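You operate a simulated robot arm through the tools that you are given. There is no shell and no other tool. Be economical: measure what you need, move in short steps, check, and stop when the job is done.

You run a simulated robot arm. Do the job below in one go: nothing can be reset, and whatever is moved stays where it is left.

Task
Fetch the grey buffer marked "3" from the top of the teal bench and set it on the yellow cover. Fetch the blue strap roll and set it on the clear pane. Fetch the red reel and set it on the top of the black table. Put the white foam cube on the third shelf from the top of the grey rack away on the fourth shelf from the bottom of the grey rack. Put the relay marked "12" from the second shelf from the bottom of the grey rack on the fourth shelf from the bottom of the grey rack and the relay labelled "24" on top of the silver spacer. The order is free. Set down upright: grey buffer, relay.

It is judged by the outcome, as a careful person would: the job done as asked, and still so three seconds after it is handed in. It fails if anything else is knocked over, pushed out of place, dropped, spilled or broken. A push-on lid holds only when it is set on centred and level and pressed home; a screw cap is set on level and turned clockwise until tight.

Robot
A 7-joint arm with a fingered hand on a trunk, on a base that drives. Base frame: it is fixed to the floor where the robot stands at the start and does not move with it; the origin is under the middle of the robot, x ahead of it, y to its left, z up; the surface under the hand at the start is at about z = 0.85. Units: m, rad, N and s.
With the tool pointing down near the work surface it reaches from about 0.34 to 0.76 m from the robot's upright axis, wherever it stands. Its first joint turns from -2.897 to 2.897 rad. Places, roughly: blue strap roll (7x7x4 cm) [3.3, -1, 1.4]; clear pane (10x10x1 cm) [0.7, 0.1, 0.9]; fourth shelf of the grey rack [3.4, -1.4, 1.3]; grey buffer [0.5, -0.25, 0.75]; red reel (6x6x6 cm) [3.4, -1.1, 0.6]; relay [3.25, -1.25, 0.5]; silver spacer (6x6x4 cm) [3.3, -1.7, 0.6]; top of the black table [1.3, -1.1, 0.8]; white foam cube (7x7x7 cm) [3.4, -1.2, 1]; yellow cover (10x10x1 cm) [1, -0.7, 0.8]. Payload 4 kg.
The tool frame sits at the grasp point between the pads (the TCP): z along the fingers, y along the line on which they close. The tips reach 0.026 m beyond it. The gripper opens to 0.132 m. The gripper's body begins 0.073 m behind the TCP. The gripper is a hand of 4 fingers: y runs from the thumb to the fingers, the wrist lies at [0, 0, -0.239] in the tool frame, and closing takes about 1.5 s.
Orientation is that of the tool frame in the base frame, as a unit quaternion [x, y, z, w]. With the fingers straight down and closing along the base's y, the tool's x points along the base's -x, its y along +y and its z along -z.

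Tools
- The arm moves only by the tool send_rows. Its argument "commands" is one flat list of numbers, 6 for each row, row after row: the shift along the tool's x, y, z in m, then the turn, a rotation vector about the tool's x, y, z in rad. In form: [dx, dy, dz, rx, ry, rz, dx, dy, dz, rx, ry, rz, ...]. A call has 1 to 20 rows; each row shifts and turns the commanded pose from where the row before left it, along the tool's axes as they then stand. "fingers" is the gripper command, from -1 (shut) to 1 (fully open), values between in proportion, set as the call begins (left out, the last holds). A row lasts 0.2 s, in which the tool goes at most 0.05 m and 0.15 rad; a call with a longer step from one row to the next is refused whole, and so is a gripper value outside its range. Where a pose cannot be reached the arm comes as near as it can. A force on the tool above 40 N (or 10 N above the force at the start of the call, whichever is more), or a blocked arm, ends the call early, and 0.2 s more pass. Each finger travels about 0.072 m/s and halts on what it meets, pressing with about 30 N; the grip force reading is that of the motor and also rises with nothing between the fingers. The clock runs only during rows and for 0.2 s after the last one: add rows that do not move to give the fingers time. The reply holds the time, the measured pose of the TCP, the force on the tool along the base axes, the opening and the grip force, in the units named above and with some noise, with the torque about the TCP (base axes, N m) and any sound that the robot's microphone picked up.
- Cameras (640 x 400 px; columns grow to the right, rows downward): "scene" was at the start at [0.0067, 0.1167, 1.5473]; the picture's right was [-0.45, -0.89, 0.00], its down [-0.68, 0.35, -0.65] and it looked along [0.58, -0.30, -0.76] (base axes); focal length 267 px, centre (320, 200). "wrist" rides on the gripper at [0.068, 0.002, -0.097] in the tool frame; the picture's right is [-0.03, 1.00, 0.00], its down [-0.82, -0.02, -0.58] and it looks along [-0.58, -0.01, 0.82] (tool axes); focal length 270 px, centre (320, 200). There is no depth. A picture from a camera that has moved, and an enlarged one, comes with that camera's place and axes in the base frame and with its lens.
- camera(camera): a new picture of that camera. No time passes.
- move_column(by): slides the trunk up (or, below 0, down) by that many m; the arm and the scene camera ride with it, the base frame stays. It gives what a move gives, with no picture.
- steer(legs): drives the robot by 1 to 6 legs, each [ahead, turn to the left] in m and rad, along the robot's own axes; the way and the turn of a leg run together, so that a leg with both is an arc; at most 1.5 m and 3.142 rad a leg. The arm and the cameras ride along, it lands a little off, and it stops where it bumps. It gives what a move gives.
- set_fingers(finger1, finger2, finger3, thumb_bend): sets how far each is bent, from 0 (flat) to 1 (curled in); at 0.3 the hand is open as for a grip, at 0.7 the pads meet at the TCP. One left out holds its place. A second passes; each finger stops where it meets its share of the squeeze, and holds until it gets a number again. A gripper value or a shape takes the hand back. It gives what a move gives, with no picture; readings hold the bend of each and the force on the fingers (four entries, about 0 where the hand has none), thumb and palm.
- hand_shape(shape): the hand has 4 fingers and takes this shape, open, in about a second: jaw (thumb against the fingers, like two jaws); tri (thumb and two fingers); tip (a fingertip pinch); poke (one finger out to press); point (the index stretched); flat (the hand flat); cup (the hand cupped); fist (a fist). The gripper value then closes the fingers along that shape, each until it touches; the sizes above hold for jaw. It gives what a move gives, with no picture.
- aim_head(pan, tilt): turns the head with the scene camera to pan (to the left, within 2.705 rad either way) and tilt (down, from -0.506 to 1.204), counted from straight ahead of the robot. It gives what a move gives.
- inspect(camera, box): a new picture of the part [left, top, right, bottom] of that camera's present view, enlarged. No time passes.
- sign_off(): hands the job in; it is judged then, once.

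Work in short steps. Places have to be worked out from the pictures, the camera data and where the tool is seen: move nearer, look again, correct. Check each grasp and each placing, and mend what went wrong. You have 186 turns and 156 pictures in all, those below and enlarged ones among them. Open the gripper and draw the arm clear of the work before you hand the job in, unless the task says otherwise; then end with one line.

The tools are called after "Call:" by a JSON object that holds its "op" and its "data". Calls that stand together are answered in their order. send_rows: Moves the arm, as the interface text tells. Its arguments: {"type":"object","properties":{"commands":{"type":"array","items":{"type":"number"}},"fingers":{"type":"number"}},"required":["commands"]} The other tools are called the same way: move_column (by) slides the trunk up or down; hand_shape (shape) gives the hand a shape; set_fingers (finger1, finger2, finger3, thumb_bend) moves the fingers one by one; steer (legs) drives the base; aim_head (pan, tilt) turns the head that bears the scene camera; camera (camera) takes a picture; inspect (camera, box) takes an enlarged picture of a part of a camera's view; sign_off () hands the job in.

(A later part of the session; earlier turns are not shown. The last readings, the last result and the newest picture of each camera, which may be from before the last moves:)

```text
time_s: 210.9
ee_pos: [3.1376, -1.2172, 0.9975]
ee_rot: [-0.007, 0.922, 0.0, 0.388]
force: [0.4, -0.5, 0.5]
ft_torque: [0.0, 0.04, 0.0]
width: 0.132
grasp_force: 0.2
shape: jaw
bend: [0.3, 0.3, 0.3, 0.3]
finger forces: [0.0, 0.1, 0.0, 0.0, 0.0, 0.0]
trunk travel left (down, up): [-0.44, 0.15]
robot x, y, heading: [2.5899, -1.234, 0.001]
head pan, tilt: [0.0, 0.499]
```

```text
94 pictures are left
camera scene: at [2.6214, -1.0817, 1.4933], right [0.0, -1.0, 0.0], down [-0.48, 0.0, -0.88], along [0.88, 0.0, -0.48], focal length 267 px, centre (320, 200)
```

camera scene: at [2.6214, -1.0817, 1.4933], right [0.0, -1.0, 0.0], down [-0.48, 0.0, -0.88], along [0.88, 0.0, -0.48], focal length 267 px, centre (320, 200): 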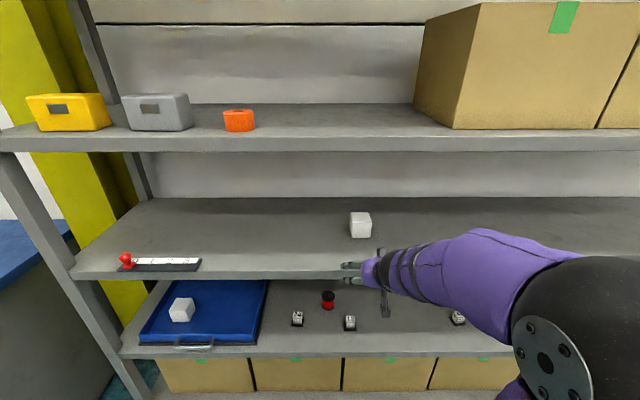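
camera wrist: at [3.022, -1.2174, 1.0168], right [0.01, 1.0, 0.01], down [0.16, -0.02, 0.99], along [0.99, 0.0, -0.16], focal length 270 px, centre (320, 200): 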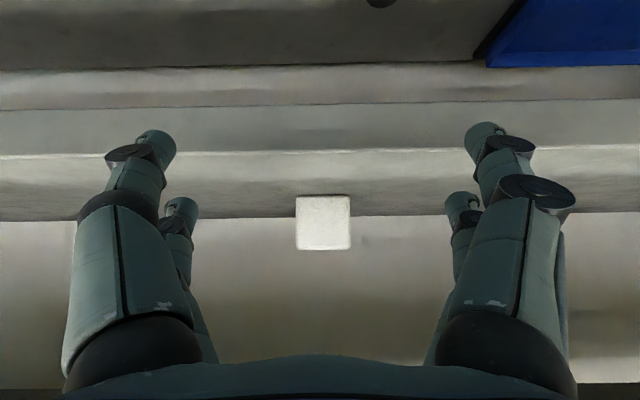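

Shelf 3 top is ≈0.96, so raise the hand 2.5 cm, then drive in 0.16 m.

Call:
{"op": "send_rows", "data": {"commands": [-0.0178, 0, -0.0174, 0, 0, 0, 0, 0, 0, 0, 0, 0]}}

Call:
{"op": "steer", "data": {"legs": [[0.16, 0]]}}

Call:
{"op": "camera", "data": {"camera": "wrist"}}

```text
time_s: 211.5
ee_pos: [3.138, -1.2204, 1.0125]
ee_rot: [-0.003, 0.921, -0.003, 0.389]
force: [1.0, 0.0, -0.3]
ft_torque: [0.01, -0.01, -0.01]
width: 0.1318
grasp_force: 0.2
shape: jaw
bend: [0.3, 0.3, 0.3, 0.3]
finger forces: [0.0, 0.0, 0.1, 0.1, 0.1, 0.1]
out of reach, approached as far as the arm can: row 1
trunk travel left (down, up): [-0.44, 0.15]
robot x, y, heading: [2.5918, -1.2331, -0.002]
head pan, tilt: [0.0, 0.499]
```

```text
time_s: 212.9
ee_pos: [3.3003, -1.2263, 1.0115]
ee_rot: [0.001, 0.921, -0.006, 0.39]
force: [0.0, 0.9, 0.4]
ft_torque: [-0.01, 0.04, 0.0]
width: 0.1319
grasp_force: 0.0
shape: jaw
bend: [0.3, 0.3, 0.3, 0.3]
finger forces: [0.0, 0.0, 0.1, 0.0, 0.0, 0.0]
trunk travel left (down, up): [-0.44, 0.15]
robot x, y, heading: [2.7556, -1.2363, -0.013]
head pan, tilt: [0.0, 0.499]
```

```text
93 pictures are left
camera wrist: at [3.184, -1.2232, 1.0297], right [0.02, 1.0, 0.01], down [0.15, -0.01, 0.99], along [0.99, -0.02, -0.15], focal length 270 px, centre (320, 200)
```

wrist: 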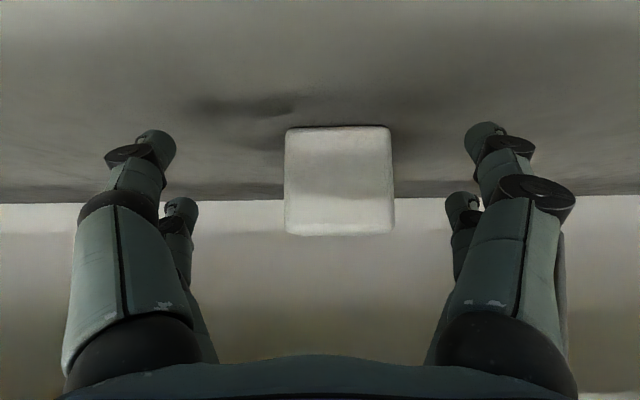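

Cube front at x≈3.344, centre ≈[3.377,−1.215]. Extend 7.7 cm to straddle it.

Call:
{"op": "send_rows", "data": {"commands": [-0.0268, 0.0055, 0.0276, 0, 0, 0, -0.0268, 0.0055, 0.0276, 0, 0, 0, 0, 0, 0, 0, 0, 0]}}

Call:
{"op": "camera", "data": {"camera": "wrist"}}

```text
time_s: 213.7
ee_pos: [3.3768, -1.2168, 1.0095]
ee_rot: [0.0, 0.921, -0.004, 0.389]
force: [0.7, -0.3, 0.4]
ft_torque: [-0.02, -0.01, -0.03]
width: 0.1319
grasp_force: 0.0
shape: jaw
bend: [0.3, 0.3, 0.3, 0.3]
finger forces: [0.0, 0.0, 0.0, 0.1, 0.1, 0.0]
trunk travel left (down, up): [-0.44, 0.15]
robot x, y, heading: [2.7524, -1.2357, -0.004]
head pan, tilt: [0.0, 0.499]
```

```text
92 pictures are left
camera wrist: at [3.2615, -1.2138, 1.0282], right [0.02, 1.0, 0.01], down [0.15, -0.01, 0.99], along [0.99, -0.02, -0.15], focal length 270 px, centre (320, 200)
```

wrist: 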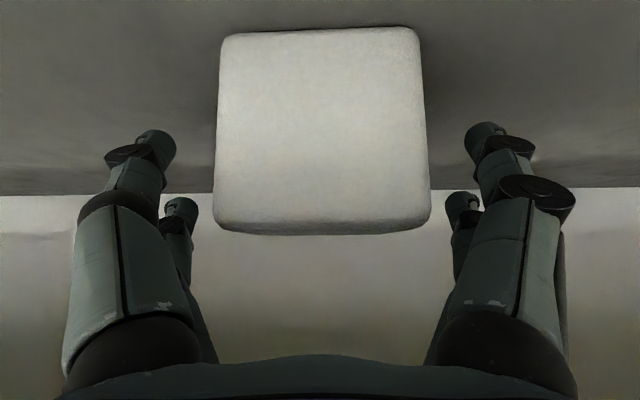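

Straddled. Close on the foam cube.

Call:
{"op": "send_rows", "data": {"commands": [0, 0, 0, 0, 0, 0, 0, 0, 0, 0, 0, 0, 0, 0, 0, 0, 0, 0, 0, 0, 0, 0, 0, 0, 0, 0, 0, 0, 0, 0, 0, 0, 0, 0, 0, 0, 0, 0, 0, 0, 0, 0], "fingers": -1}}

Call:
{"op": "send_rows", "data": {"commands": [-0.0107, 0, -0.0104, 0, 0, 0, -0.0107, 0, -0.0104, 0, 0, 0, 0, 0, 0, 0, 0, 0]}}

Call:
{"op": "camera", "data": {"camera": "wrist"}}

```text
time_s: 215.3
ee_pos: [3.3772, -1.2165, 1.0105]
ee_rot: [0.0, 0.921, -0.004, 0.39]
force: [3.9, 0.3, 9.2]
ft_torque: [-0.21, 0.27, 0.03]
width: 0.0553
grasp_force: 29.9
shape: jaw
bend: [0.74, 0.74, 0.74, 0.7]
finger forces: [28.7, 22.7, 23.9, 0.0, 29.2, 0.1]
trunk travel left (down, up): [-0.44, 0.15]
robot x, y, heading: [2.7578, -1.2335, -0.008]
head pan, tilt: [0.0, 0.499]
```

```text
time_s: 216.1
ee_pos: [3.3762, -1.2146, 1.0407]
ee_rot: [0.0, 0.921, -0.005, 0.389]
force: [-1.0, 0.0, -1.3]
ft_torque: [0.0, 0.01, -0.01]
width: 0.0507
grasp_force: 29.8
shape: jaw
bend: [0.74, 0.79, 0.78, 0.7]
finger forces: [28.8, 18.2, 18.8, 0.0, 29.3, 0.0]
trunk travel left (down, up): [-0.44, 0.15]
robot x, y, heading: [2.752, -1.2314, -0.008]
head pan, tilt: [0.0, 0.499]
```

```text
91 pictures are left
camera wrist: at [3.2609, -1.2125, 1.058], right [0.02, 1.0, 0.01], down [0.16, -0.01, 0.99], along [0.99, -0.02, -0.16], focal length 270 px, centre (320, 200)
```

wrist: 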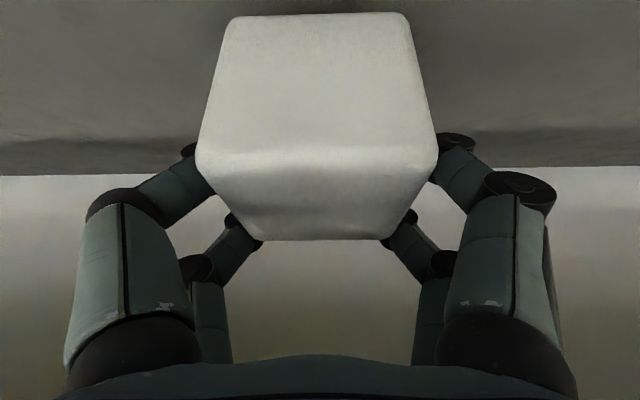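

The cube is held but pivoted ~30° in the grip (harmless for foam; it will settle flat when lowered). Lift 2 cm more with the trunk and back out.

Call:
{"op": "move_column", "data": {"by": 0.02}}

Call:
{"op": "steer", "data": {"legs": [[-0.35, 0]]}}

Call:
{"op": "camera", "data": {"camera": "scene"}}

Call:
{"op": "camera", "data": {"camera": "wrist"}}

```text
time_s: 216.8
ee_pos: [3.3782, -1.2171, 1.0599]
ee_rot: [0.001, 0.921, -0.006, 0.39]
force: [-0.2, 0.9, -0.5]
ft_torque: [0.03, -0.01, 0.0]
width: 0.0506
grasp_force: 30.3
shape: jaw
bend: [0.74, 0.79, 0.78, 0.7]
finger forces: [28.8, 18.1, 18.8, 0.0, 29.2, 0.1]
trunk travel left (down, up): [-0.46, 0.13]
robot x, y, heading: [2.755, -1.2342, -0.007]
head pan, tilt: [0.0, 0.499]
```

```text
time_s: 219.1
ee_pos: [3.0292, -1.2177, 1.059]
ee_rot: [0.006, 0.921, -0.007, 0.389]
force: [0.0, -0.2, -0.1]
ft_torque: [-0.03, 0.0, 0.01]
width: 0.0505
grasp_force: 30.0
shape: jaw
bend: [0.74, 0.79, 0.78, 0.7]
finger forces: [28.7, 18.1, 18.8, 0.0, 29.4, 0.1]
trunk travel left (down, up): [-0.46, 0.13]
robot x, y, heading: [2.4081, -1.2331, -0.018]
head pan, tilt: [0.0, 0.499]
```

```text
90 pictures are left
camera scene: at [2.4377, -1.0783, 1.5133], right [-0.02, -1.0, 0.0], down [-0.48, 0.01, -0.88], along [0.88, -0.02, -0.48], focal length 267 px, centre (320, 200)
```

scene: 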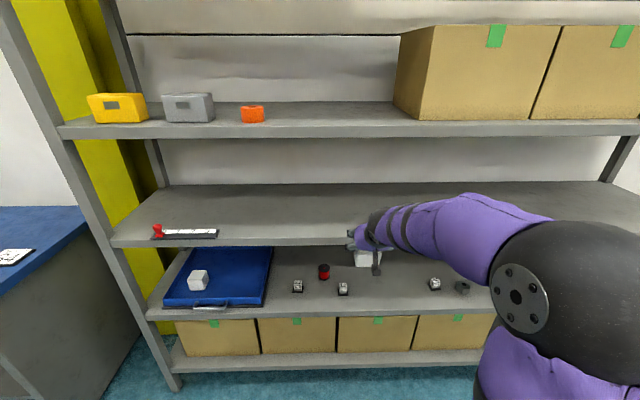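

```text
89 pictures are left
camera wrist: at [2.9128, -1.2138, 1.0781], right [0.03, 1.0, 0.01], down [0.15, -0.01, 0.99], along [0.99, -0.03, -0.15], focal length 270 px, centre (320, 200)
```

wrist: 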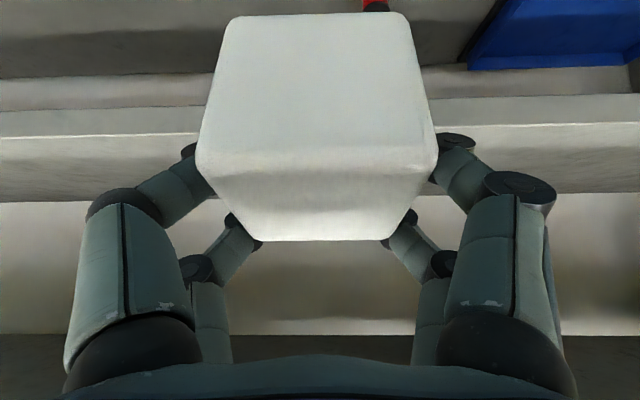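

Raise trunk and arm to bring the cube above fourth-shelf level (TCP ≈1.44), still outside the rack.

Call:
{"op": "move_column", "data": {"by": 0.13}}

Call:
{"op": "send_rows", "data": {"commands": [-0.0287, 0, -0.0278, 0, 0, 0, -0.0287, 0, -0.0278, 0, 0, 0, -0.0287, 0, -0.0278, 0, 0, 0, -0.0287, 0, -0.0278, 0, 0, 0, -0.0287, 0, -0.0278, 0, 0, 0, -0.0287, 0, -0.0278, 0, 0, 0, -0.008, 0, -0.008, 0, 0, 0, 0, 0, 0, 0, 0, 0]}}

Call:
{"op": "camera", "data": {"camera": "scene"}}

Call:
{"op": "camera", "data": {"camera": "wrist"}}

```text
time_s: 220.7
ee_pos: [3.0294, -1.2188, 1.1908]
ee_rot: [0.006, 0.921, -0.007, 0.389]
force: [0.3, 0.8, -0.9]
ft_torque: [0.0, 0.0, 0.02]
width: 0.0506
grasp_force: 30.1
shape: jaw
bend: [0.74, 0.79, 0.78, 0.7]
finger forces: [28.8, 18.1, 18.8, 0.0, 29.3, 0.0]
trunk travel left (down, up): [-0.59, 0.0]
robot x, y, heading: [2.405, -1.2335, -0.019]
head pan, tilt: [0.0, 0.499]
```

```text
time_s: 222.4
ee_pos: [3.0303, -1.2149, 1.44]
ee_rot: [0.005, 0.921, -0.007, 0.389]
force: [0.0, 0.2, -0.2]
ft_torque: [0.0, 0.0, 0.01]
width: 0.0503
grasp_force: 29.7
shape: jaw
bend: [0.74, 0.79, 0.78, 0.7]
finger forces: [28.3, 18.9, 20.5, 0.0, 28.8, 0.1]
trunk travel left (down, up): [-0.59, 0.0]
robot x, y, heading: [2.4038, -1.2252, -0.023]
head pan, tilt: [0.0, 0.499]
```

```text
88 pictures are left
camera scene: at [2.4378, -1.0783, 1.6433], right [-0.02, -1.0, 0.0], down [-0.48, 0.01, -0.88], along [0.88, -0.02, -0.48], focal length 267 px, centre (320, 200)
```

scene: 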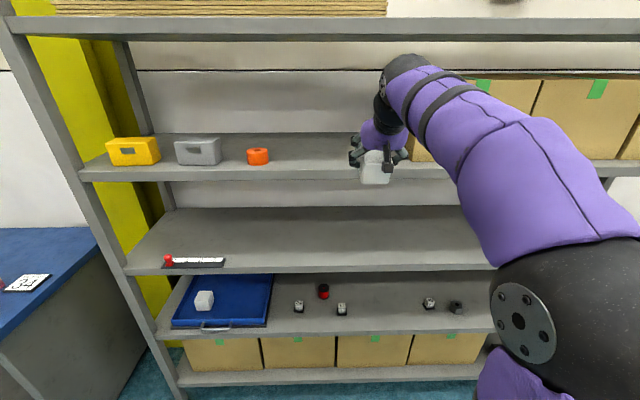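

```text
87 pictures are left
camera wrist: at [2.9143, -1.2105, 1.4579], right [0.03, 1.0, 0.01], down [0.15, -0.01, 0.99], along [0.99, -0.03, -0.15], focal length 270 px, centre (320, 200)
```

wrist: 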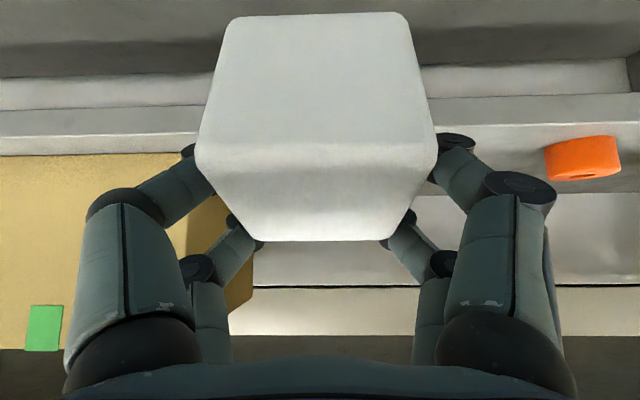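

Cube tilt is only ~16°, lowest edge ≈1.378 vs shelf 1.345. Shift y +3 cm and drive in 0.25 m.

Call:
{"op": "send_rows", "data": {"commands": [0, 0.035, 0, 0, 0, 0, 0, 0, 0, 0, 0, 0]}}

Call:
{"op": "steer", "data": {"legs": [[0.25, 0.02]]}}

Call:
{"op": "camera", "data": {"camera": "wrist"}}

Call:
{"op": "camera", "data": {"camera": "scene"}}

```text
time_s: 223.1
ee_pos: [3.0316, -1.1812, 1.4386]
ee_rot: [0.006, 0.921, -0.008, 0.389]
force: [-0.1, -0.3, -0.3]
ft_torque: [0.04, -0.02, -0.01]
width: 0.0504
grasp_force: 29.8
shape: jaw
bend: [0.74, 0.79, 0.78, 0.7]
finger forces: [28.5, 18.7, 20.1, 0.1, 28.9, 0.0]
trunk travel left (down, up): [-0.59, 0.0]
robot x, y, heading: [2.4043, -1.2303, -0.022]
head pan, tilt: [0.0, 0.499]
```

```text
time_s: 224.8
ee_pos: [3.2747, -1.1747, 1.4381]
ee_rot: [-0.001, 0.921, -0.005, 0.39]
force: [0.0, 0.0, 0.0]
ft_torque: [0.0, -0.04, 0.0]
width: 0.0506
grasp_force: 29.7
shape: jaw
bend: [0.74, 0.79, 0.78, 0.7]
finger forces: [28.5, 18.8, 20.2, 0.0, 28.9, 0.0]
trunk travel left (down, up): [-0.59, 0.0]
robot x, y, heading: [2.6481, -1.2288, 0.0]
head pan, tilt: [0.0, 0.499]
```

```text
86 pictures are left
camera wrist: at [3.1588, -1.1719, 1.4569], right [0.02, 1.0, 0.01], down [0.16, -0.01, 0.99], along [0.99, -0.02, -0.16], focal length 270 px, centre (320, 200)
```

wrist: 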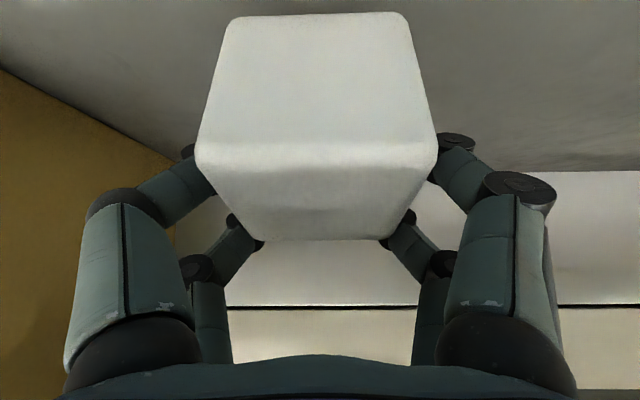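

```text
85 pictures are left
camera scene: at [2.6803, -1.0807, 1.6433], right [0.0, -1.0, 0.0], down [-0.48, 0.0, -0.88], along [0.88, 0.0, -0.48], focal length 267 px, centre (320, 200)
```

scene: 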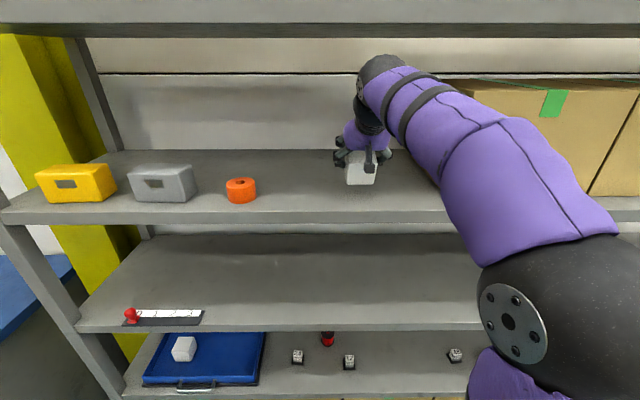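

Now lower onto the fourth shelf gently.

Call:
{"op": "send_rows", "data": {"commands": [-0.0052, 0, 0.0232, 0, 0, 0, 0.0072, 0, 0.007, 0, 0, 0, 0.0043, 0, 0.0042, 0, 0, 0, 0.0036, 0, 0.0035, 0, 0, 0, 0, 0, 0, 0, 0, 0]}}

Call:
{"op": "camera", "data": {"camera": "wrist"}}

```text
time_s: 226.0
ee_pos: [3.2938, -1.1741, 1.4061]
ee_rot: [-0.001, 0.921, -0.004, 0.39]
force: [-0.3, 0.2, -1.2]
ft_torque: [-0.02, 0.01, 0.01]
width: 0.0505
grasp_force: 30.0
shape: jaw
bend: [0.74, 0.79, 0.78, 0.7]
finger forces: [28.3, 18.9, 20.0, 0.1, 28.8, 0.1]
trunk travel left (down, up): [-0.59, 0.0]
robot x, y, heading: [2.6503, -1.2299, -0.004]
head pan, tilt: [0.0, 0.499]
```

```text
84 pictures are left
camera wrist: at [3.1784, -1.1716, 1.4247], right [0.02, 1.0, 0.01], down [0.15, -0.01, 0.99], along [0.99, -0.02, -0.15], focal length 270 px, centre (320, 200)
```

wrist: 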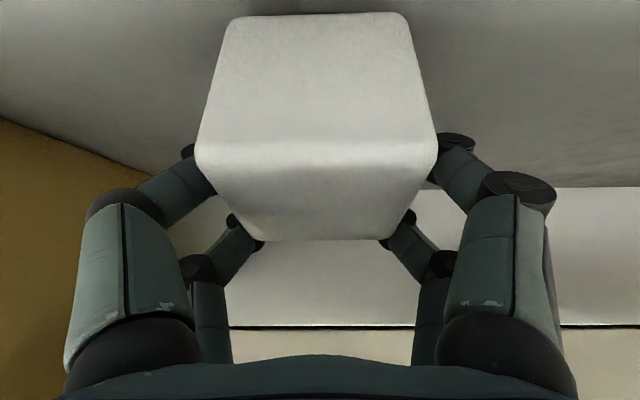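

No contact yet; continue in small steps.

Call:
{"op": "send_rows", "data": {"commands": [0.0029, 0, 0.0028, 0, 0, 0, 0.0029, 0, 0.0028, 0, 0, 0, 0.0029, 0, 0.0028, 0, 0, 0, 0, 0, 0, 0, 0, 0]}}

Call:
{"op": "camera", "data": {"camera": "wrist"}}

```text
time_s: 227.2
ee_pos: [3.2955, -1.1745, 1.4021]
ee_rot: [-0.002, 0.916, -0.003, 0.4]
force: [-2.1, -0.8, 8.8]
ft_torque: [-0.11, 0.37, 0.06]
width: 0.0504
grasp_force: 29.4
shape: jaw
bend: [0.74, 0.79, 0.78, 0.7]
finger forces: [29.5, 22.4, 25.1, 0.0, 30.7, 0.0]
trunk travel left (down, up): [-0.59, 0.0]
robot x, y, heading: [2.6496, -1.2268, -0.001]
head pan, tilt: [0.0, 0.499]
stopped in row 4: the force on the tool passed its limit at 40 N (the readings are from after the stop); the commanded pose is now the measured one
```

```text
83 pictures are left
camera wrist: at [3.1785, -1.1717, 1.418], right [0.02, 1.0, 0.01], down [0.13, -0.01, 0.99], along [0.99, -0.01, -0.13], focal length 270 px, centre (320, 200)
```

wrist: 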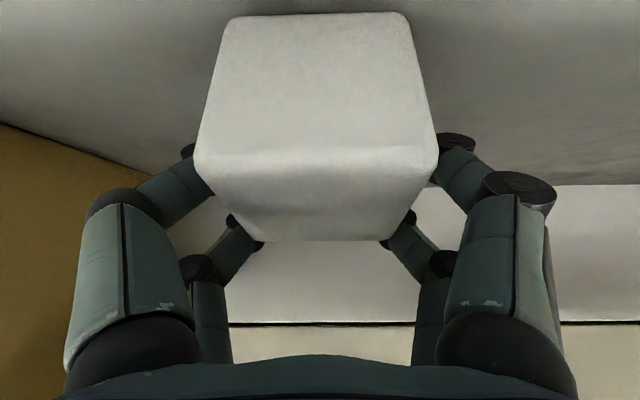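

Front edge is touching; just release slowly and let the foam cube settle flat.

Call:
{"op": "send_rows", "data": {"commands": [0, 0, 0, 0, 0, 0, 0, 0, 0, 0, 0, 0, 0, 0, 0, 0, 0, 0, 0, 0, 0, 0, 0, 0, 0, 0, 0, 0, 0, 0, 0, 0, 0, 0, 0, 0], "fingers": 0.5}}

Call:
{"op": "camera", "data": {"camera": "wrist"}}

```text
time_s: 228.6
ee_pos: [3.2951, -1.1733, 1.3999]
ee_rot: [-0.001, 0.918, -0.004, 0.397]
force: [-0.3, 0.0, -0.8]
ft_torque: [-0.01, -0.02, -0.01]
width: 0.0988
grasp_force: 0.0
shape: jaw
bend: [0.64, 0.64, 0.64, 0.51]
finger forces: [0.0, 0.0, 0.0, 0.0, 0.0, 0.0]
trunk travel left (down, up): [-0.59, 0.0]
robot x, y, heading: [2.6525, -1.2307, -0.005]
head pan, tilt: [0.0, 0.499]
```

```text
82 pictures are left
camera wrist: at [3.1797, -1.1715, 1.4164], right [0.02, 1.0, 0.01], down [0.14, -0.01, 0.99], along [0.99, -0.01, -0.14], focal length 270 px, centre (320, 200)
```

wrist: 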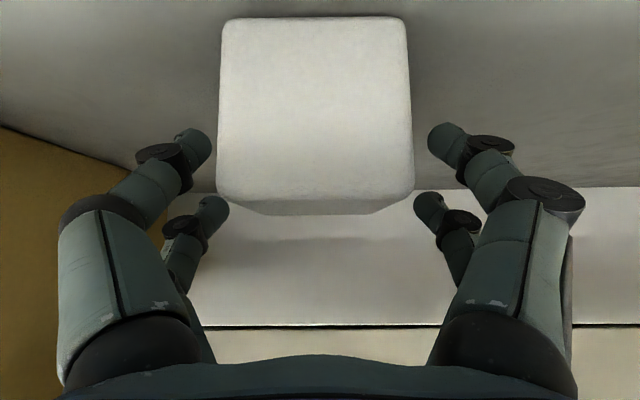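

Cube stands flat on the fourth shelf. Back the robot out.

Call:
{"op": "steer", "data": {"legs": [[-0.35, 0]]}}

Call:
{"op": "camera", "data": {"camera": "scene"}}

```text
time_s: 230.8
ee_pos: [2.9409, -1.1771, 1.4003]
ee_rot: [0.003, 0.918, -0.006, 0.397]
force: [0.3, -0.3, -0.2]
ft_torque: [0.02, -0.01, 0.01]
width: 0.0988
grasp_force: 0.0
shape: jaw
bend: [0.64, 0.64, 0.64, 0.51]
finger forces: [0.0, 0.1, 0.1, 0.2, 0.0, 0.0]
trunk travel left (down, up): [-0.59, 0.0]
robot x, y, heading: [2.2892, -1.2288, -0.014]
head pan, tilt: [0.0, 0.499]
```

```text
81 pictures are left
camera scene: at [2.3253, -1.0778, 1.6434], right [-0.01, -1.0, 0.0], down [-0.48, 0.01, -0.88], along [0.88, -0.01, -0.48], focal length 267 px, centre (320, 200)
```

scene: 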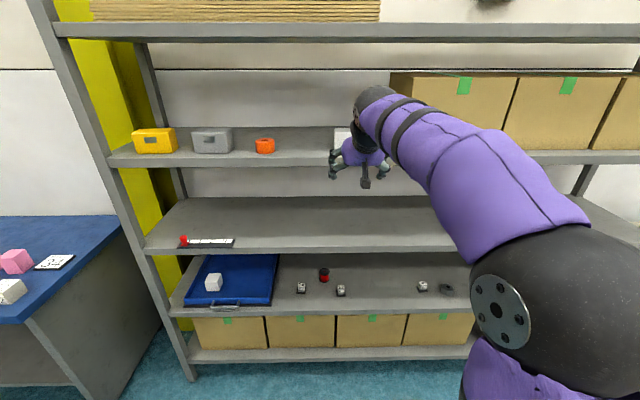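

Next relay "12". Lower the trunk 0.55, bring the pitch to ~32° from vertical and the TCP to ≈0.72, still outside the rack.

Call:
{"op": "move_column", "data": {"by": -0.55}}

Call:
{"op": "send_rows", "data": {"commands": [0.03, 0, 0.02, 0, 0, 0, 0.03, 0, 0.02, 0, 0, 0, 0.03, 0, 0.02, 0, 0.13, 0, 0.03, 0, 0.02, 0, 0.13, 0, 0, 0, 0, 0, 0, 0], "fingers": 0.3}}

Call:
{"op": "camera", "data": {"camera": "wrist"}}

Call:
{"op": "camera", "data": {"camera": "scene"}}

```text
refused: -0.55 is not a number from -0.4 to 0.4
```

```text
time_s: 232.0
ee_pos: [2.913, -1.1784, 1.2572]
ee_rot: [0.003, 0.962, -0.005, 0.274]
force: [0.1, -0.5, -0.8]
ft_torque: [0.0, 0.01, -0.01]
width: 0.0861
grasp_force: 0.1
shape: jaw
bend: [0.7, 0.7, 0.7, 0.64]
finger forces: [0.0, 0.0, 0.0, 0.0, 0.1, 0.0]
trunk travel left (down, up): [-0.59, 0.0]
robot x, y, heading: [2.297, -1.2259, -0.013]
head pan, tilt: [0.0, 0.499]
```

```text
80 pictures are left
camera wrist: at [2.8051, -1.1752, 1.3028], right [0.03, 1.0, 0.01], down [0.39, -0.02, 0.92], along [0.92, -0.03, -0.39], focal length 270 px, centre (320, 200)
```

wrist: 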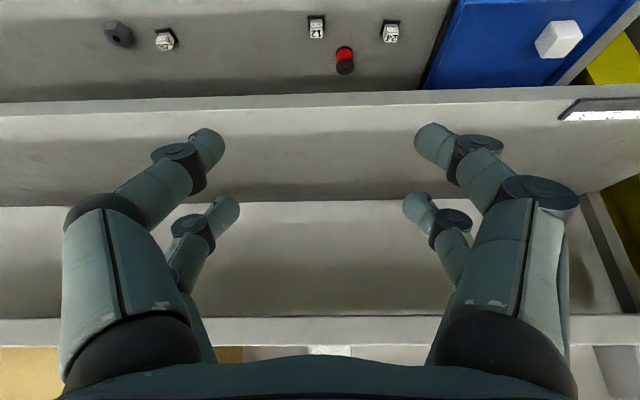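

```text
79 pictures are left
camera scene: at [2.3258, -1.0778, 1.6433], right [-0.01, -1.0, 0.0], down [-0.48, 0.01, -0.88], along [0.88, -0.01, -0.48], focal length 267 px, centre (320, 200)
```

scene: 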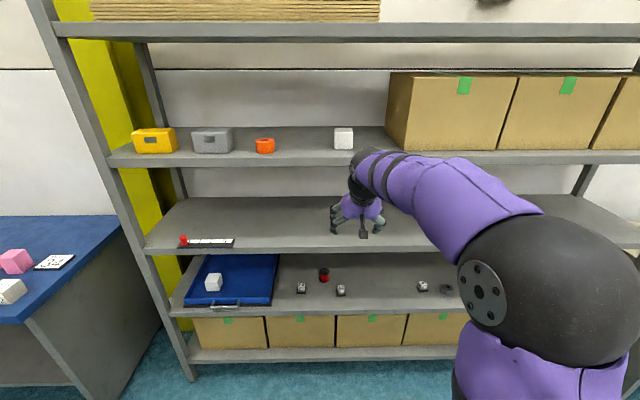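

Cube is fine. Lower the trunk in two moves (−0.55 total → TCP ≈0.71).

Call:
{"op": "move_column", "data": {"by": -0.4}}

Call:
{"op": "move_column", "data": {"by": -0.15}}

Call:
{"op": "camera", "data": {"camera": "wrist"}}

Call:
{"op": "camera", "data": {"camera": "scene"}}

```text
time_s: 235.9
ee_pos: [2.9133, -1.1782, 0.8579]
ee_rot: [0.002, 0.962, -0.004, 0.274]
force: [-0.6, 0.5, 0.1]
ft_torque: [-0.03, 0.0, 0.01]
width: 0.0865
grasp_force: 0.0
shape: jaw
bend: [0.7, 0.7, 0.7, 0.64]
finger forces: [0.0, 0.0, 0.1, 0.1, 0.1, 0.1]
trunk travel left (down, up): [-0.19, 0.4]
robot x, y, heading: [2.2956, -1.232, -0.016]
head pan, tilt: [0.0, 0.499]
```

```text
time_s: 237.6
ee_pos: [2.9146, -1.1794, 0.7067]
ee_rot: [0.003, 0.961, -0.004, 0.275]
force: [-0.4, 0.3, 0.2]
ft_torque: [-0.01, 0.0, 0.01]
width: 0.0862
grasp_force: 0.1
shape: jaw
bend: [0.7, 0.7, 0.7, 0.64]
finger forces: [0.0, 0.0, 0.1, 0.0, 0.1, 0.0]
trunk travel left (down, up): [-0.04, 0.55]
robot x, y, heading: [2.2927, -1.2291, -0.015]
head pan, tilt: [0.0, 0.499]
```

```text
78 pictures are left
camera wrist: at [2.8052, -1.1752, 0.753], right [0.03, 1.0, 0.01], down [0.39, -0.02, 0.92], along [0.92, -0.03, -0.39], focal length 270 px, centre (320, 200)
```

wrist: 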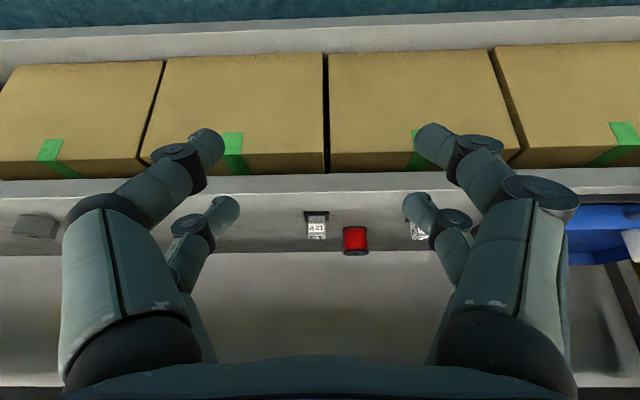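

```text
77 pictures are left
camera scene: at [2.3258, -1.0778, 1.0933], right [-0.01, -1.0, 0.0], down [-0.48, 0.01, -0.88], along [0.88, -0.01, -0.48], focal length 267 px, centre (320, 200)
```

scene: 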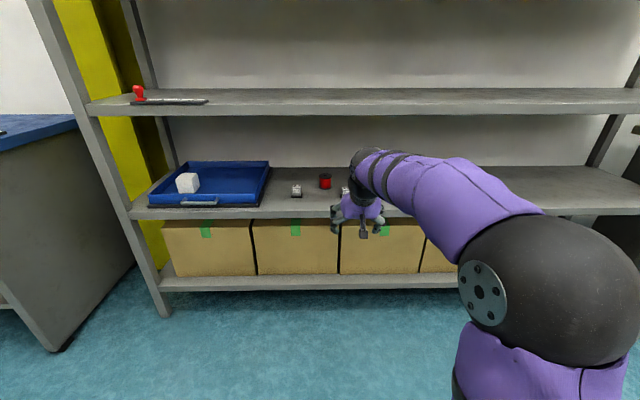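

Shelf 2 ≈0.565; relay 12 ≈[3.31,−1.197], ~5 cm tall. Align y, lower to z≈0.65, narrow the opening, and drive in 0.3 m.

Call:
{"op": "send_rows", "data": {"commands": [0.0145, -0.009, 0.0234, 0, 0, 0, 0.0145, -0.009, 0.0234, 0, 0, 0, 0, 0, 0, 0, 0, 0], "fingers": 0.15}}

Call:
{"op": "steer", "data": {"legs": [[0.28, 0.015]]}}

Call:
{"op": "camera", "data": {"camera": "wrist"}}

Call:
{"op": "camera", "data": {"camera": "scene"}}

```text
time_s: 238.4
ee_pos: [2.9149, -1.1963, 0.6527]
ee_rot: [0.002, 0.961, -0.004, 0.275]
force: [0.5, 0.1, 1.3]
ft_torque: [-0.03, -0.02, 0.02]
width: 0.0765
grasp_force: 0.0
shape: jaw
bend: [0.72, 0.72, 0.72, 0.7]
finger forces: [0.1, 0.0, 0.0, 0.1, 0.0, 0.0]
trunk travel left (down, up): [-0.04, 0.55]
robot x, y, heading: [2.2937, -1.2292, -0.017]
head pan, tilt: [0.0, 0.499]
```

```text
time_s: 240.3
ee_pos: [3.1833, -1.1882, 0.653]
ee_rot: [-0.003, 0.962, -0.004, 0.275]
force: [0.1, -0.4, 0.3]
ft_torque: [-0.01, -0.01, 0.0]
width: 0.0765
grasp_force: 0.0
shape: jaw
bend: [0.72, 0.72, 0.72, 0.7]
finger forces: [0.0, 0.1, 0.0, 0.1, 0.0, 0.0]
trunk travel left (down, up): [-0.04, 0.55]
robot x, y, heading: [2.5662, -1.2318, -0.0]
head pan, tilt: [0.0, 0.499]
```

```text
76 pictures are left
camera wrist: at [3.0756, -1.1869, 0.6983], right [0.01, 1.0, 0.01], down [0.39, -0.01, 0.92], along [0.92, -0.01, -0.39], focal length 270 px, centre (320, 200)
```

wrist: 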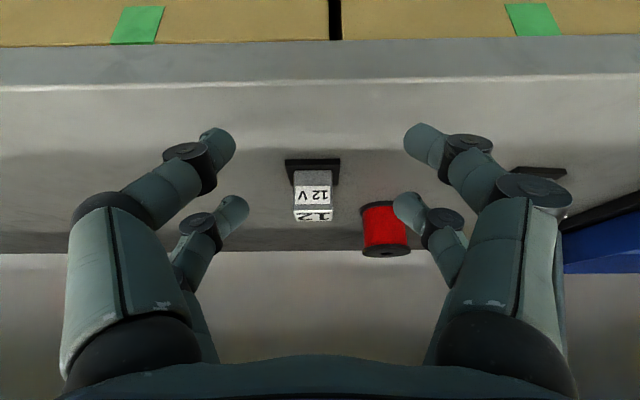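

```text
75 pictures are left
camera scene: at [2.5937, -1.079, 1.0933], right [0.0, -1.0, 0.0], down [-0.48, 0.0, -0.88], along [0.88, 0.0, -0.48], focal length 267 px, centre (320, 200)
```

scene: 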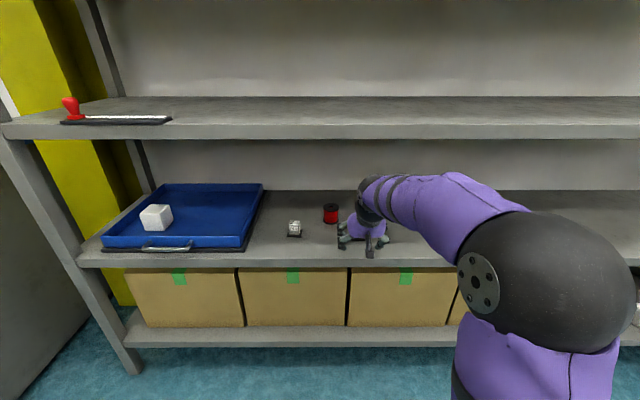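

Relay 12: base centre ≈[3.317,−1.196], top ≈0.611. Shift y −8 mm and drive 0.10 m more.

Call:
{"op": "send_rows", "data": {"commands": [-0.004, -0.008, -0.006, 0, 0, 0, 0, 0, 0, 0, 0, 0]}}

Call:
{"op": "steer", "data": {"legs": [[0.1, 0]]}}

Call:
{"op": "camera", "data": {"camera": "wrist"}}

Call:
{"op": "camera", "data": {"camera": "scene"}}

```text
time_s: 240.9
ee_pos: [3.183, -1.1968, 0.6597]
ee_rot: [-0.004, 0.962, -0.002, 0.274]
force: [0.6, 0.1, -1.0]
ft_torque: [-0.02, 0.0, 0.0]
width: 0.0763
grasp_force: 0.0
shape: jaw
bend: [0.72, 0.72, 0.72, 0.7]
finger forces: [0.1, 0.0, 0.0, 0.0, 0.1, 0.1]
trunk travel left (down, up): [-0.04, 0.55]
robot x, y, heading: [2.5653, -1.2315, 0.002]
head pan, tilt: [0.0, 0.499]
```

```text
time_s: 242.1
ee_pos: [3.2868, -1.1946, 0.658]
ee_rot: [-0.007, 0.962, -0.002, 0.275]
force: [0.2, 0.3, 0.1]
ft_torque: [-0.02, 0.02, 0.04]
width: 0.0768
grasp_force: 0.1
shape: jaw
bend: [0.72, 0.72, 0.72, 0.7]
finger forces: [0.0, 0.1, 0.1, 0.0, 0.0, 0.1]
trunk travel left (down, up): [-0.04, 0.55]
robot x, y, heading: [2.6686, -1.2304, 0.004]
head pan, tilt: [0.0, 0.499]
```

```text
74 pictures are left
camera wrist: at [3.1787, -1.1927, 0.7045], right [0.01, 1.0, 0.01], down [0.39, -0.01, 0.92], along [0.92, -0.01, -0.39], focal length 270 px, centre (320, 200)
```

wrist: 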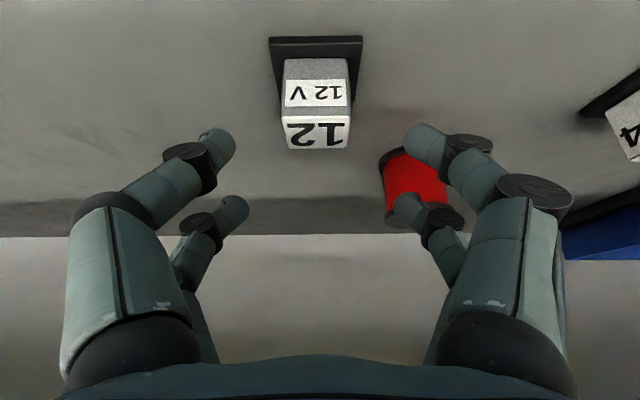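

```text
73 pictures are left
camera scene: at [2.697, -1.0785, 1.0933], right [0.01, -1.0, 0.0], down [-0.48, 0.0, -0.88], along [0.88, 0.0, -0.48], focal length 267 px, centre (320, 200)
```

scene: 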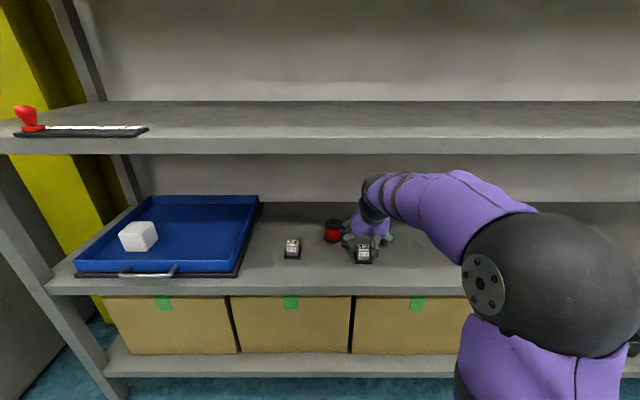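

Triangulated: relay box x 3.29–3.313, y −1.197, top ≈0.615, plate top ≈0.58. Move to [3.298,−1.197,0.621].

Call:
{"op": "send_rows", "data": {"commands": [0.0005, -0.001, 0.0187, 0, 0, 0, 0.009, -0.001, 0.0166, 0, 0, 0, 0, 0, 0, 0, 0, 0]}}

Call:
{"op": "camera", "data": {"camera": "wrist"}}

```text
time_s: 242.9
ee_pos: [3.2987, -1.1982, 0.6246]
ee_rot: [-0.005, 0.961, -0.002, 0.275]
force: [-0.8, -0.8, -0.6]
ft_torque: [0.0, -0.01, 0.0]
width: 0.0765
grasp_force: 0.1
shape: jaw
bend: [0.72, 0.72, 0.72, 0.7]
finger forces: [0.1, 0.1, 0.0, 0.0, 0.0, 0.0]
trunk travel left (down, up): [-0.04, 0.55]
robot x, y, heading: [2.6701, -1.2334, 0.004]
head pan, tilt: [0.0, 0.499]
```

```text
72 pictures are left
camera wrist: at [3.1897, -1.1965, 0.6703], right [0.01, 1.0, 0.01], down [0.39, -0.01, 0.92], along [0.92, -0.01, -0.39], focal length 270 px, centre (320, 200)
```

wrist: 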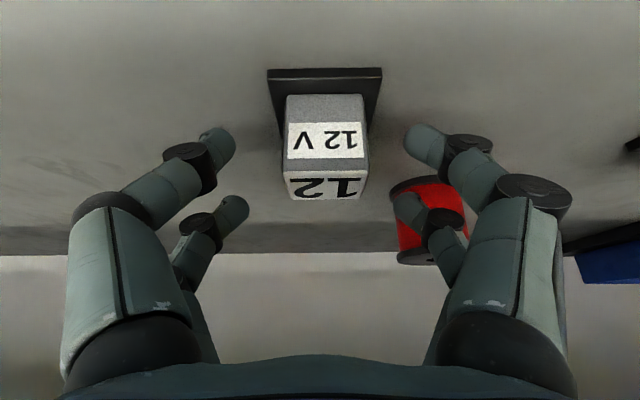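

Aligned. Lower 3 mm and close.

Call:
{"op": "send_rows", "data": {"commands": [0.0016, 0.001, 0.0026, 0, 0, 0, 0, 0, 0, 0, 0, 0]}}

Call:
{"op": "send_rows", "data": {"commands": [0, 0, 0, 0, 0, 0, 0, 0, 0, 0, 0, 0, 0, 0, 0, 0, 0, 0, 0, 0, 0, 0, 0, 0, 0, 0, 0, 0, 0, 0, 0, 0, 0, 0, 0, 0], "fingers": -1}}

Call:
{"op": "camera", "data": {"camera": "wrist"}}

```text
time_s: 243.5
ee_pos: [3.2968, -1.1976, 0.6207]
ee_rot: [-0.006, 0.962, -0.002, 0.275]
force: [0.2, -0.7, 0.0]
ft_torque: [0.0, -0.02, -0.03]
width: 0.0763
grasp_force: 0.1
shape: jaw
bend: [0.72, 0.72, 0.72, 0.7]
finger forces: [0.1, 0.0, 0.1, 0.0, 0.0, 0.1]
trunk travel left (down, up): [-0.04, 0.55]
robot x, y, heading: [2.6668, -1.23, 0.005]
head pan, tilt: [0.0, 0.499]
```

```text
time_s: 244.9
ee_pos: [3.2966, -1.1969, 0.6209]
ee_rot: [-0.006, 0.962, -0.002, 0.274]
force: [0.1, -0.8, -0.1]
ft_torque: [-0.01, -0.02, -0.01]
width: 0.0121
grasp_force: 29.6
shape: jaw
bend: [0.74, 0.61, 0.61, 0.7]
finger forces: [26.8, 0.0, 0.1, 0.0, 26.6, 0.0]
trunk travel left (down, up): [-0.04, 0.55]
robot x, y, heading: [2.6697, -1.2313, 0.004]
head pan, tilt: [0.0, 0.499]
```

```text
71 pictures are left
camera wrist: at [3.1893, -1.1954, 0.6672], right [0.01, 1.0, 0.01], down [0.39, -0.01, 0.92], along [0.92, -0.01, -0.39], focal length 270 px, centre (320, 200)
```

wrist: 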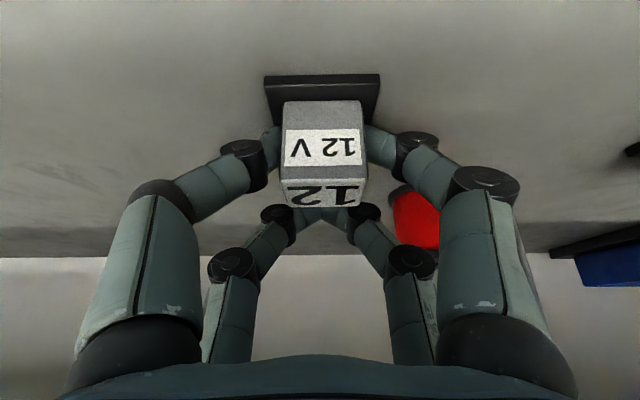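

Held by thumb+finger 1 pair (27 N). Lift 3 cm and see whether it stays level.

Call:
{"op": "send_rows", "data": {"commands": [-0.008, 0, -0.0127, 0, 0, 0, -0.008, 0, -0.0127, 0, 0, 0, 0, 0, 0, 0, 0, 0]}}

Call:
{"op": "camera", "data": {"camera": "wrist"}}

```text
time_s: 245.7
ee_pos: [3.2977, -1.1949, 0.6524]
ee_rot: [-0.006, 0.961, -0.002, 0.275]
force: [0.4, 0.4, -0.8]
ft_torque: [0.03, 0.0, 0.0]
width: 0.0119
grasp_force: 30.3
shape: jaw
bend: [0.74, 0.61, 0.61, 0.7]
finger forces: [26.8, 0.1, 0.0, 0.0, 26.6, 0.0]
trunk travel left (down, up): [-0.04, 0.55]
robot x, y, heading: [2.6684, -1.23, 0.011]
head pan, tilt: [0.0, 0.499]
```

```text
70 pictures are left
camera wrist: at [3.1895, -1.194, 0.6977], right [0.01, 1.0, 0.01], down [0.39, -0.01, 0.92], along [0.92, -0.01, -0.39], focal length 270 px, centre (320, 200)
```

wrist: 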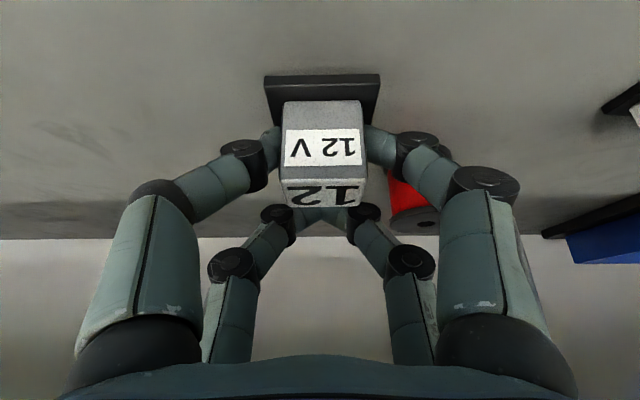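

Stable and level. Back out, then raise trunk.

Call:
{"op": "steer", "data": {"legs": [[-0.38, 0]]}}

Call:
{"op": "move_column", "data": {"by": 0.4}}

Call:
{"op": "move_column", "data": {"by": 0.15}}

Call:
{"op": "send_rows", "data": {"commands": [-0.0185, 0.025, -0.0297, 0, 0, 0, -0.0185, 0.025, -0.0297, 0, 0, 0, -0.0185, 0.025, -0.0297, 0, 0, 0, -0.0185, 0.025, -0.0297, 0, 0, 0, -0.0185, 0.025, -0.0297, 0, 0, 0, -0.0185, 0.025, -0.0297, 0, 0, 0, -0.0133, 0, -0.0212, 0, 0, 0, 0, 0, 0, 0, 0, 0]}}

Call:
{"op": "camera", "data": {"camera": "wrist"}}

Call:
{"op": "camera", "data": {"camera": "scene"}}

```text
time_s: 248.1
ee_pos: [2.9109, -1.1976, 0.6526]
ee_rot: [-0.007, 0.962, -0.001, 0.274]
force: [-1.1, 0.1, -0.7]
ft_torque: [0.01, 0.0, -0.03]
width: 0.0122
grasp_force: 30.3
shape: jaw
bend: [0.74, 0.61, 0.61, 0.7]
finger forces: [26.7, 0.0, 0.0, 0.0, 26.5, 0.0]
trunk travel left (down, up): [-0.04, 0.55]
robot x, y, heading: [2.2817, -1.2287, 0.004]
head pan, tilt: [0.0, 0.499]
```

```text
time_s: 252.0
ee_pos: [2.91, -1.1981, 1.0521]
ee_rot: [-0.006, 0.961, -0.002, 0.275]
force: [0.1, 0.2, -0.8]
ft_torque: [0.02, -0.03, -0.03]
width: 0.0119
grasp_force: 30.1
shape: jaw
bend: [0.74, 0.61, 0.61, 0.7]
finger forces: [26.7, 0.0, 0.1, 0.0, 26.5, 0.0]
trunk travel left (down, up): [-0.44, 0.15]
robot x, y, heading: [2.2795, -1.2309, 0.004]
head pan, tilt: [0.0, 0.499]
```

```text
time_s: 253.7
ee_pos: [2.9107, -1.1972, 1.2006]
ee_rot: [-0.006, 0.962, -0.002, 0.274]
force: [-0.1, 0.1, -0.6]
ft_torque: [0.0, 0.01, 0.0]
width: 0.0121
grasp_force: 29.9
shape: jaw
bend: [0.74, 0.61, 0.61, 0.7]
finger forces: [26.8, 0.1, 0.0, 0.0, 26.5, 0.0]
trunk travel left (down, up): [-0.59, 0.0]
robot x, y, heading: [2.2833, -1.232, 0.004]
head pan, tilt: [0.0, 0.499]
```

```text
time_s: 255.5
ee_pos: [2.9074, -1.0461, 1.4382]
ee_rot: [-0.006, 0.962, -0.002, 0.274]
force: [0.8, 0.4, -0.8]
ft_torque: [0.0, 0.0, 0.02]
width: 0.0123
grasp_force: 29.8
shape: jaw
bend: [0.74, 0.61, 0.61, 0.7]
finger forces: [26.6, 0.0, 0.0, 0.0, 26.6, 0.0]
trunk travel left (down, up): [-0.59, 0.0]
robot x, y, heading: [2.2838, -1.2322, 0.008]
head pan, tilt: [0.0, 0.499]
```

```text
69 pictures are left
camera wrist: at [2.7986, -1.0448, 1.4852], right [0.01, 1.0, 0.01], down [0.39, -0.01, 0.92], along [0.92, -0.01, -0.39], focal length 270 px, centre (320, 200)
```

wrist: 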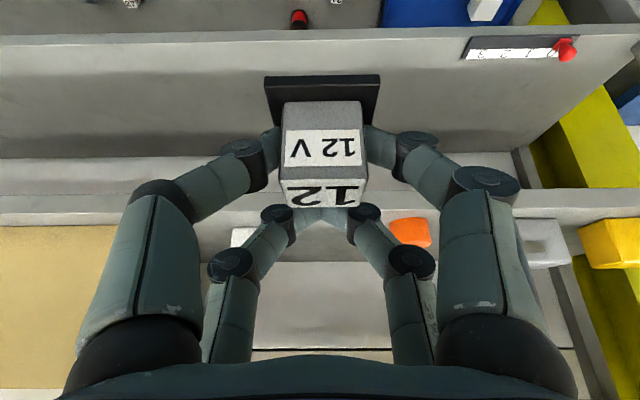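

```text
68 pictures are left
camera scene: at [2.3098, -1.0807, 1.6433], right [0.01, -1.0, 0.0], down [-0.48, 0.0, -0.88], along [0.88, 0.0, -0.48], focal length 267 px, centre (320, 200)
```

scene: 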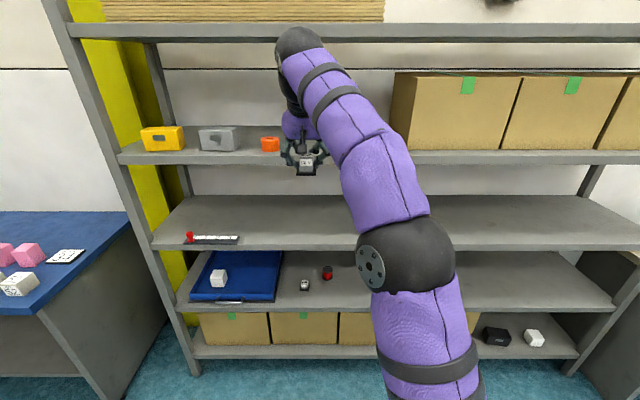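

Lower to 1.42 then drive in 0.345 m so the relay ends at x≈3.25, wrist staying in front of the top shelf.

Call:
{"op": "send_rows", "data": {"commands": [0.0095, 0, 0.0153, 0, 0, 0, 0, 0, 0, 0, 0, 0]}}

Call:
{"op": "steer", "data": {"legs": [[0.34, -0.005]]}}

Call:
{"op": "camera", "data": {"camera": "wrist"}}

Call:
{"op": "camera", "data": {"camera": "scene"}}

```text
time_s: 256.1
ee_pos: [2.9085, -1.0467, 1.4203]
ee_rot: [-0.006, 0.961, -0.002, 0.275]
force: [0.5, 0.5, -0.8]
ft_torque: [0.01, 0.01, 0.01]
width: 0.0121
grasp_force: 29.9
shape: jaw
bend: [0.74, 0.61, 0.61, 0.7]
finger forces: [26.5, 0.0, 0.0, 0.0, 26.5, 0.0]
trunk travel left (down, up): [-0.59, 0.0]
robot x, y, heading: [2.2801, -1.2337, 0.006]
head pan, tilt: [0.0, 0.499]
```

```text
time_s: 258.3
ee_pos: [3.2499, -1.0553, 1.4188]
ee_rot: [0.0, 0.962, -0.004, 0.274]
force: [0.2, -0.9, -0.5]
ft_torque: [0.03, 0.04, -0.01]
width: 0.0121
grasp_force: 29.7
shape: jaw
bend: [0.74, 0.61, 0.61, 0.7]
finger forces: [26.6, 0.0, 0.1, 0.1, 26.5, 0.0]
trunk travel left (down, up): [-0.59, 0.0]
robot x, y, heading: [2.6234, -1.2329, -0.003]
head pan, tilt: [0.0, 0.499]
```

```text
67 pictures are left
camera wrist: at [3.1415, -1.0518, 1.4654], right [0.02, 1.0, 0.01], down [0.39, -0.01, 0.92], along [0.92, -0.02, -0.39], focal length 270 px, centre (320, 200)
```

wrist: 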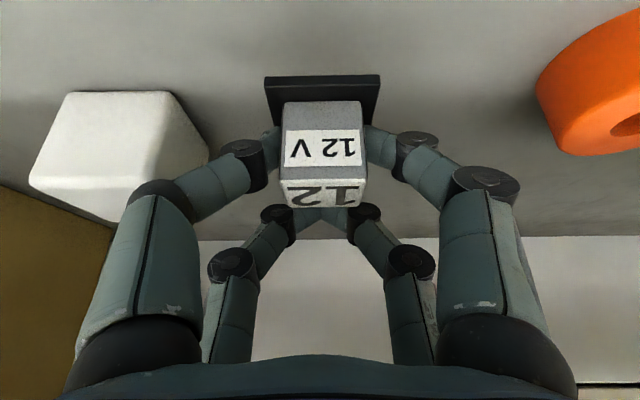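

```text
66 pictures are left
camera scene: at [2.6507, -1.081, 1.6432], right [-0.01, -1.0, 0.0], down [-0.48, 0.0, -0.88], along [0.88, -0.01, -0.48], focal length 267 px, centre (320, 200)
```

scene: 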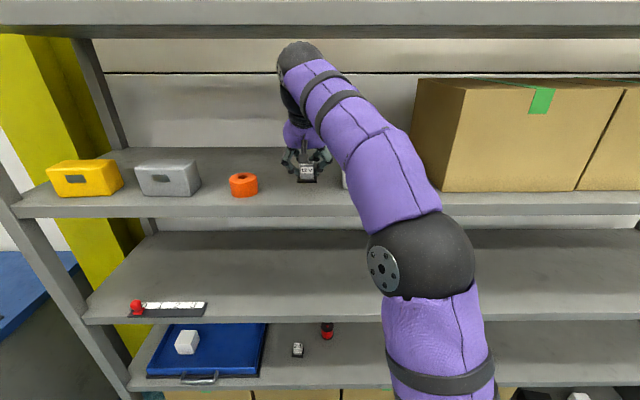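

Shift y +1.2 cm away from the cube and lower onto the shelf.

Call:
{"op": "send_rows", "data": {"commands": [0.0053, 0.012, 0.0085, 0, 0, 0, 0.0037, 0, 0.0059, 0, 0, 0, 0.0016, 0, 0.0025, 0, 0, 0, 0, 0, 0, 0, 0, 0]}}

Call:
{"op": "camera", "data": {"camera": "wrist"}}

```text
time_s: 259.3
ee_pos: [3.2486, -1.0424, 1.4005]
ee_rot: [0.0, 0.962, -0.003, 0.274]
force: [-0.5, 1.0, -1.4]
ft_torque: [0.01, -0.02, 0.0]
width: 0.0122
grasp_force: 29.6
shape: jaw
bend: [0.74, 0.61, 0.61, 0.7]
finger forces: [26.5, 0.1, 0.1, 0.0, 26.6, 0.0]
trunk travel left (down, up): [-0.59, 0.0]
robot x, y, heading: [2.6197, -1.2347, -0.007]
head pan, tilt: [0.0, 0.499]
```

```text
65 pictures are left
camera wrist: at [3.1408, -1.0397, 1.4463], right [0.02, 1.0, 0.01], down [0.39, -0.01, 0.92], along [0.92, -0.02, -0.39], focal length 270 px, centre (320, 200)
```

wrist: 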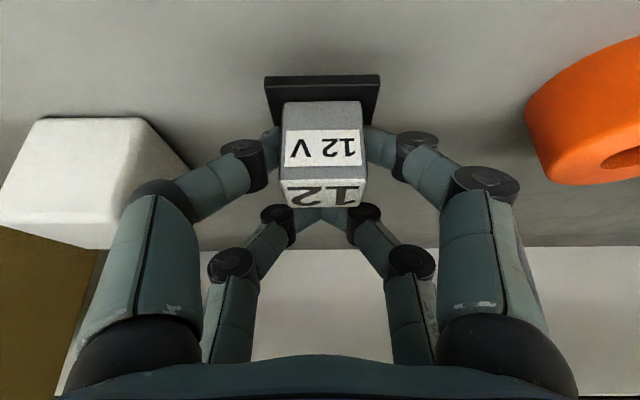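

Call:
{"op": "send_rows", "data": {"commands": [0.0013, 0, 0.0021, 0, 0, 0, 0.0013, 0, 0.0021, 0, 0, 0, 0.0011, 0, 0.0017, 0, 0, 0, 0, 0, 0, 0, 0, 0]}}

```text
time_s: 260.3
ee_pos: [3.249, -1.0417, 1.3915]
ee_rot: [0.0, 0.962, -0.004, 0.274]
force: [0.3, 0.3, -0.7]
ft_torque: [0.0, -0.02, 0.01]
width: 0.0122
grasp_force: 30.1
shape: jaw
bend: [0.74, 0.61, 0.61, 0.7]
finger forces: [26.6, 0.0, 0.1, 0.0, 26.6, 0.0]
trunk travel left (down, up): [-0.59, 0.0]
robot x, y, heading: [2.6206, -1.2313, -0.008]
head pan, tilt: [0.0, 0.499]
```

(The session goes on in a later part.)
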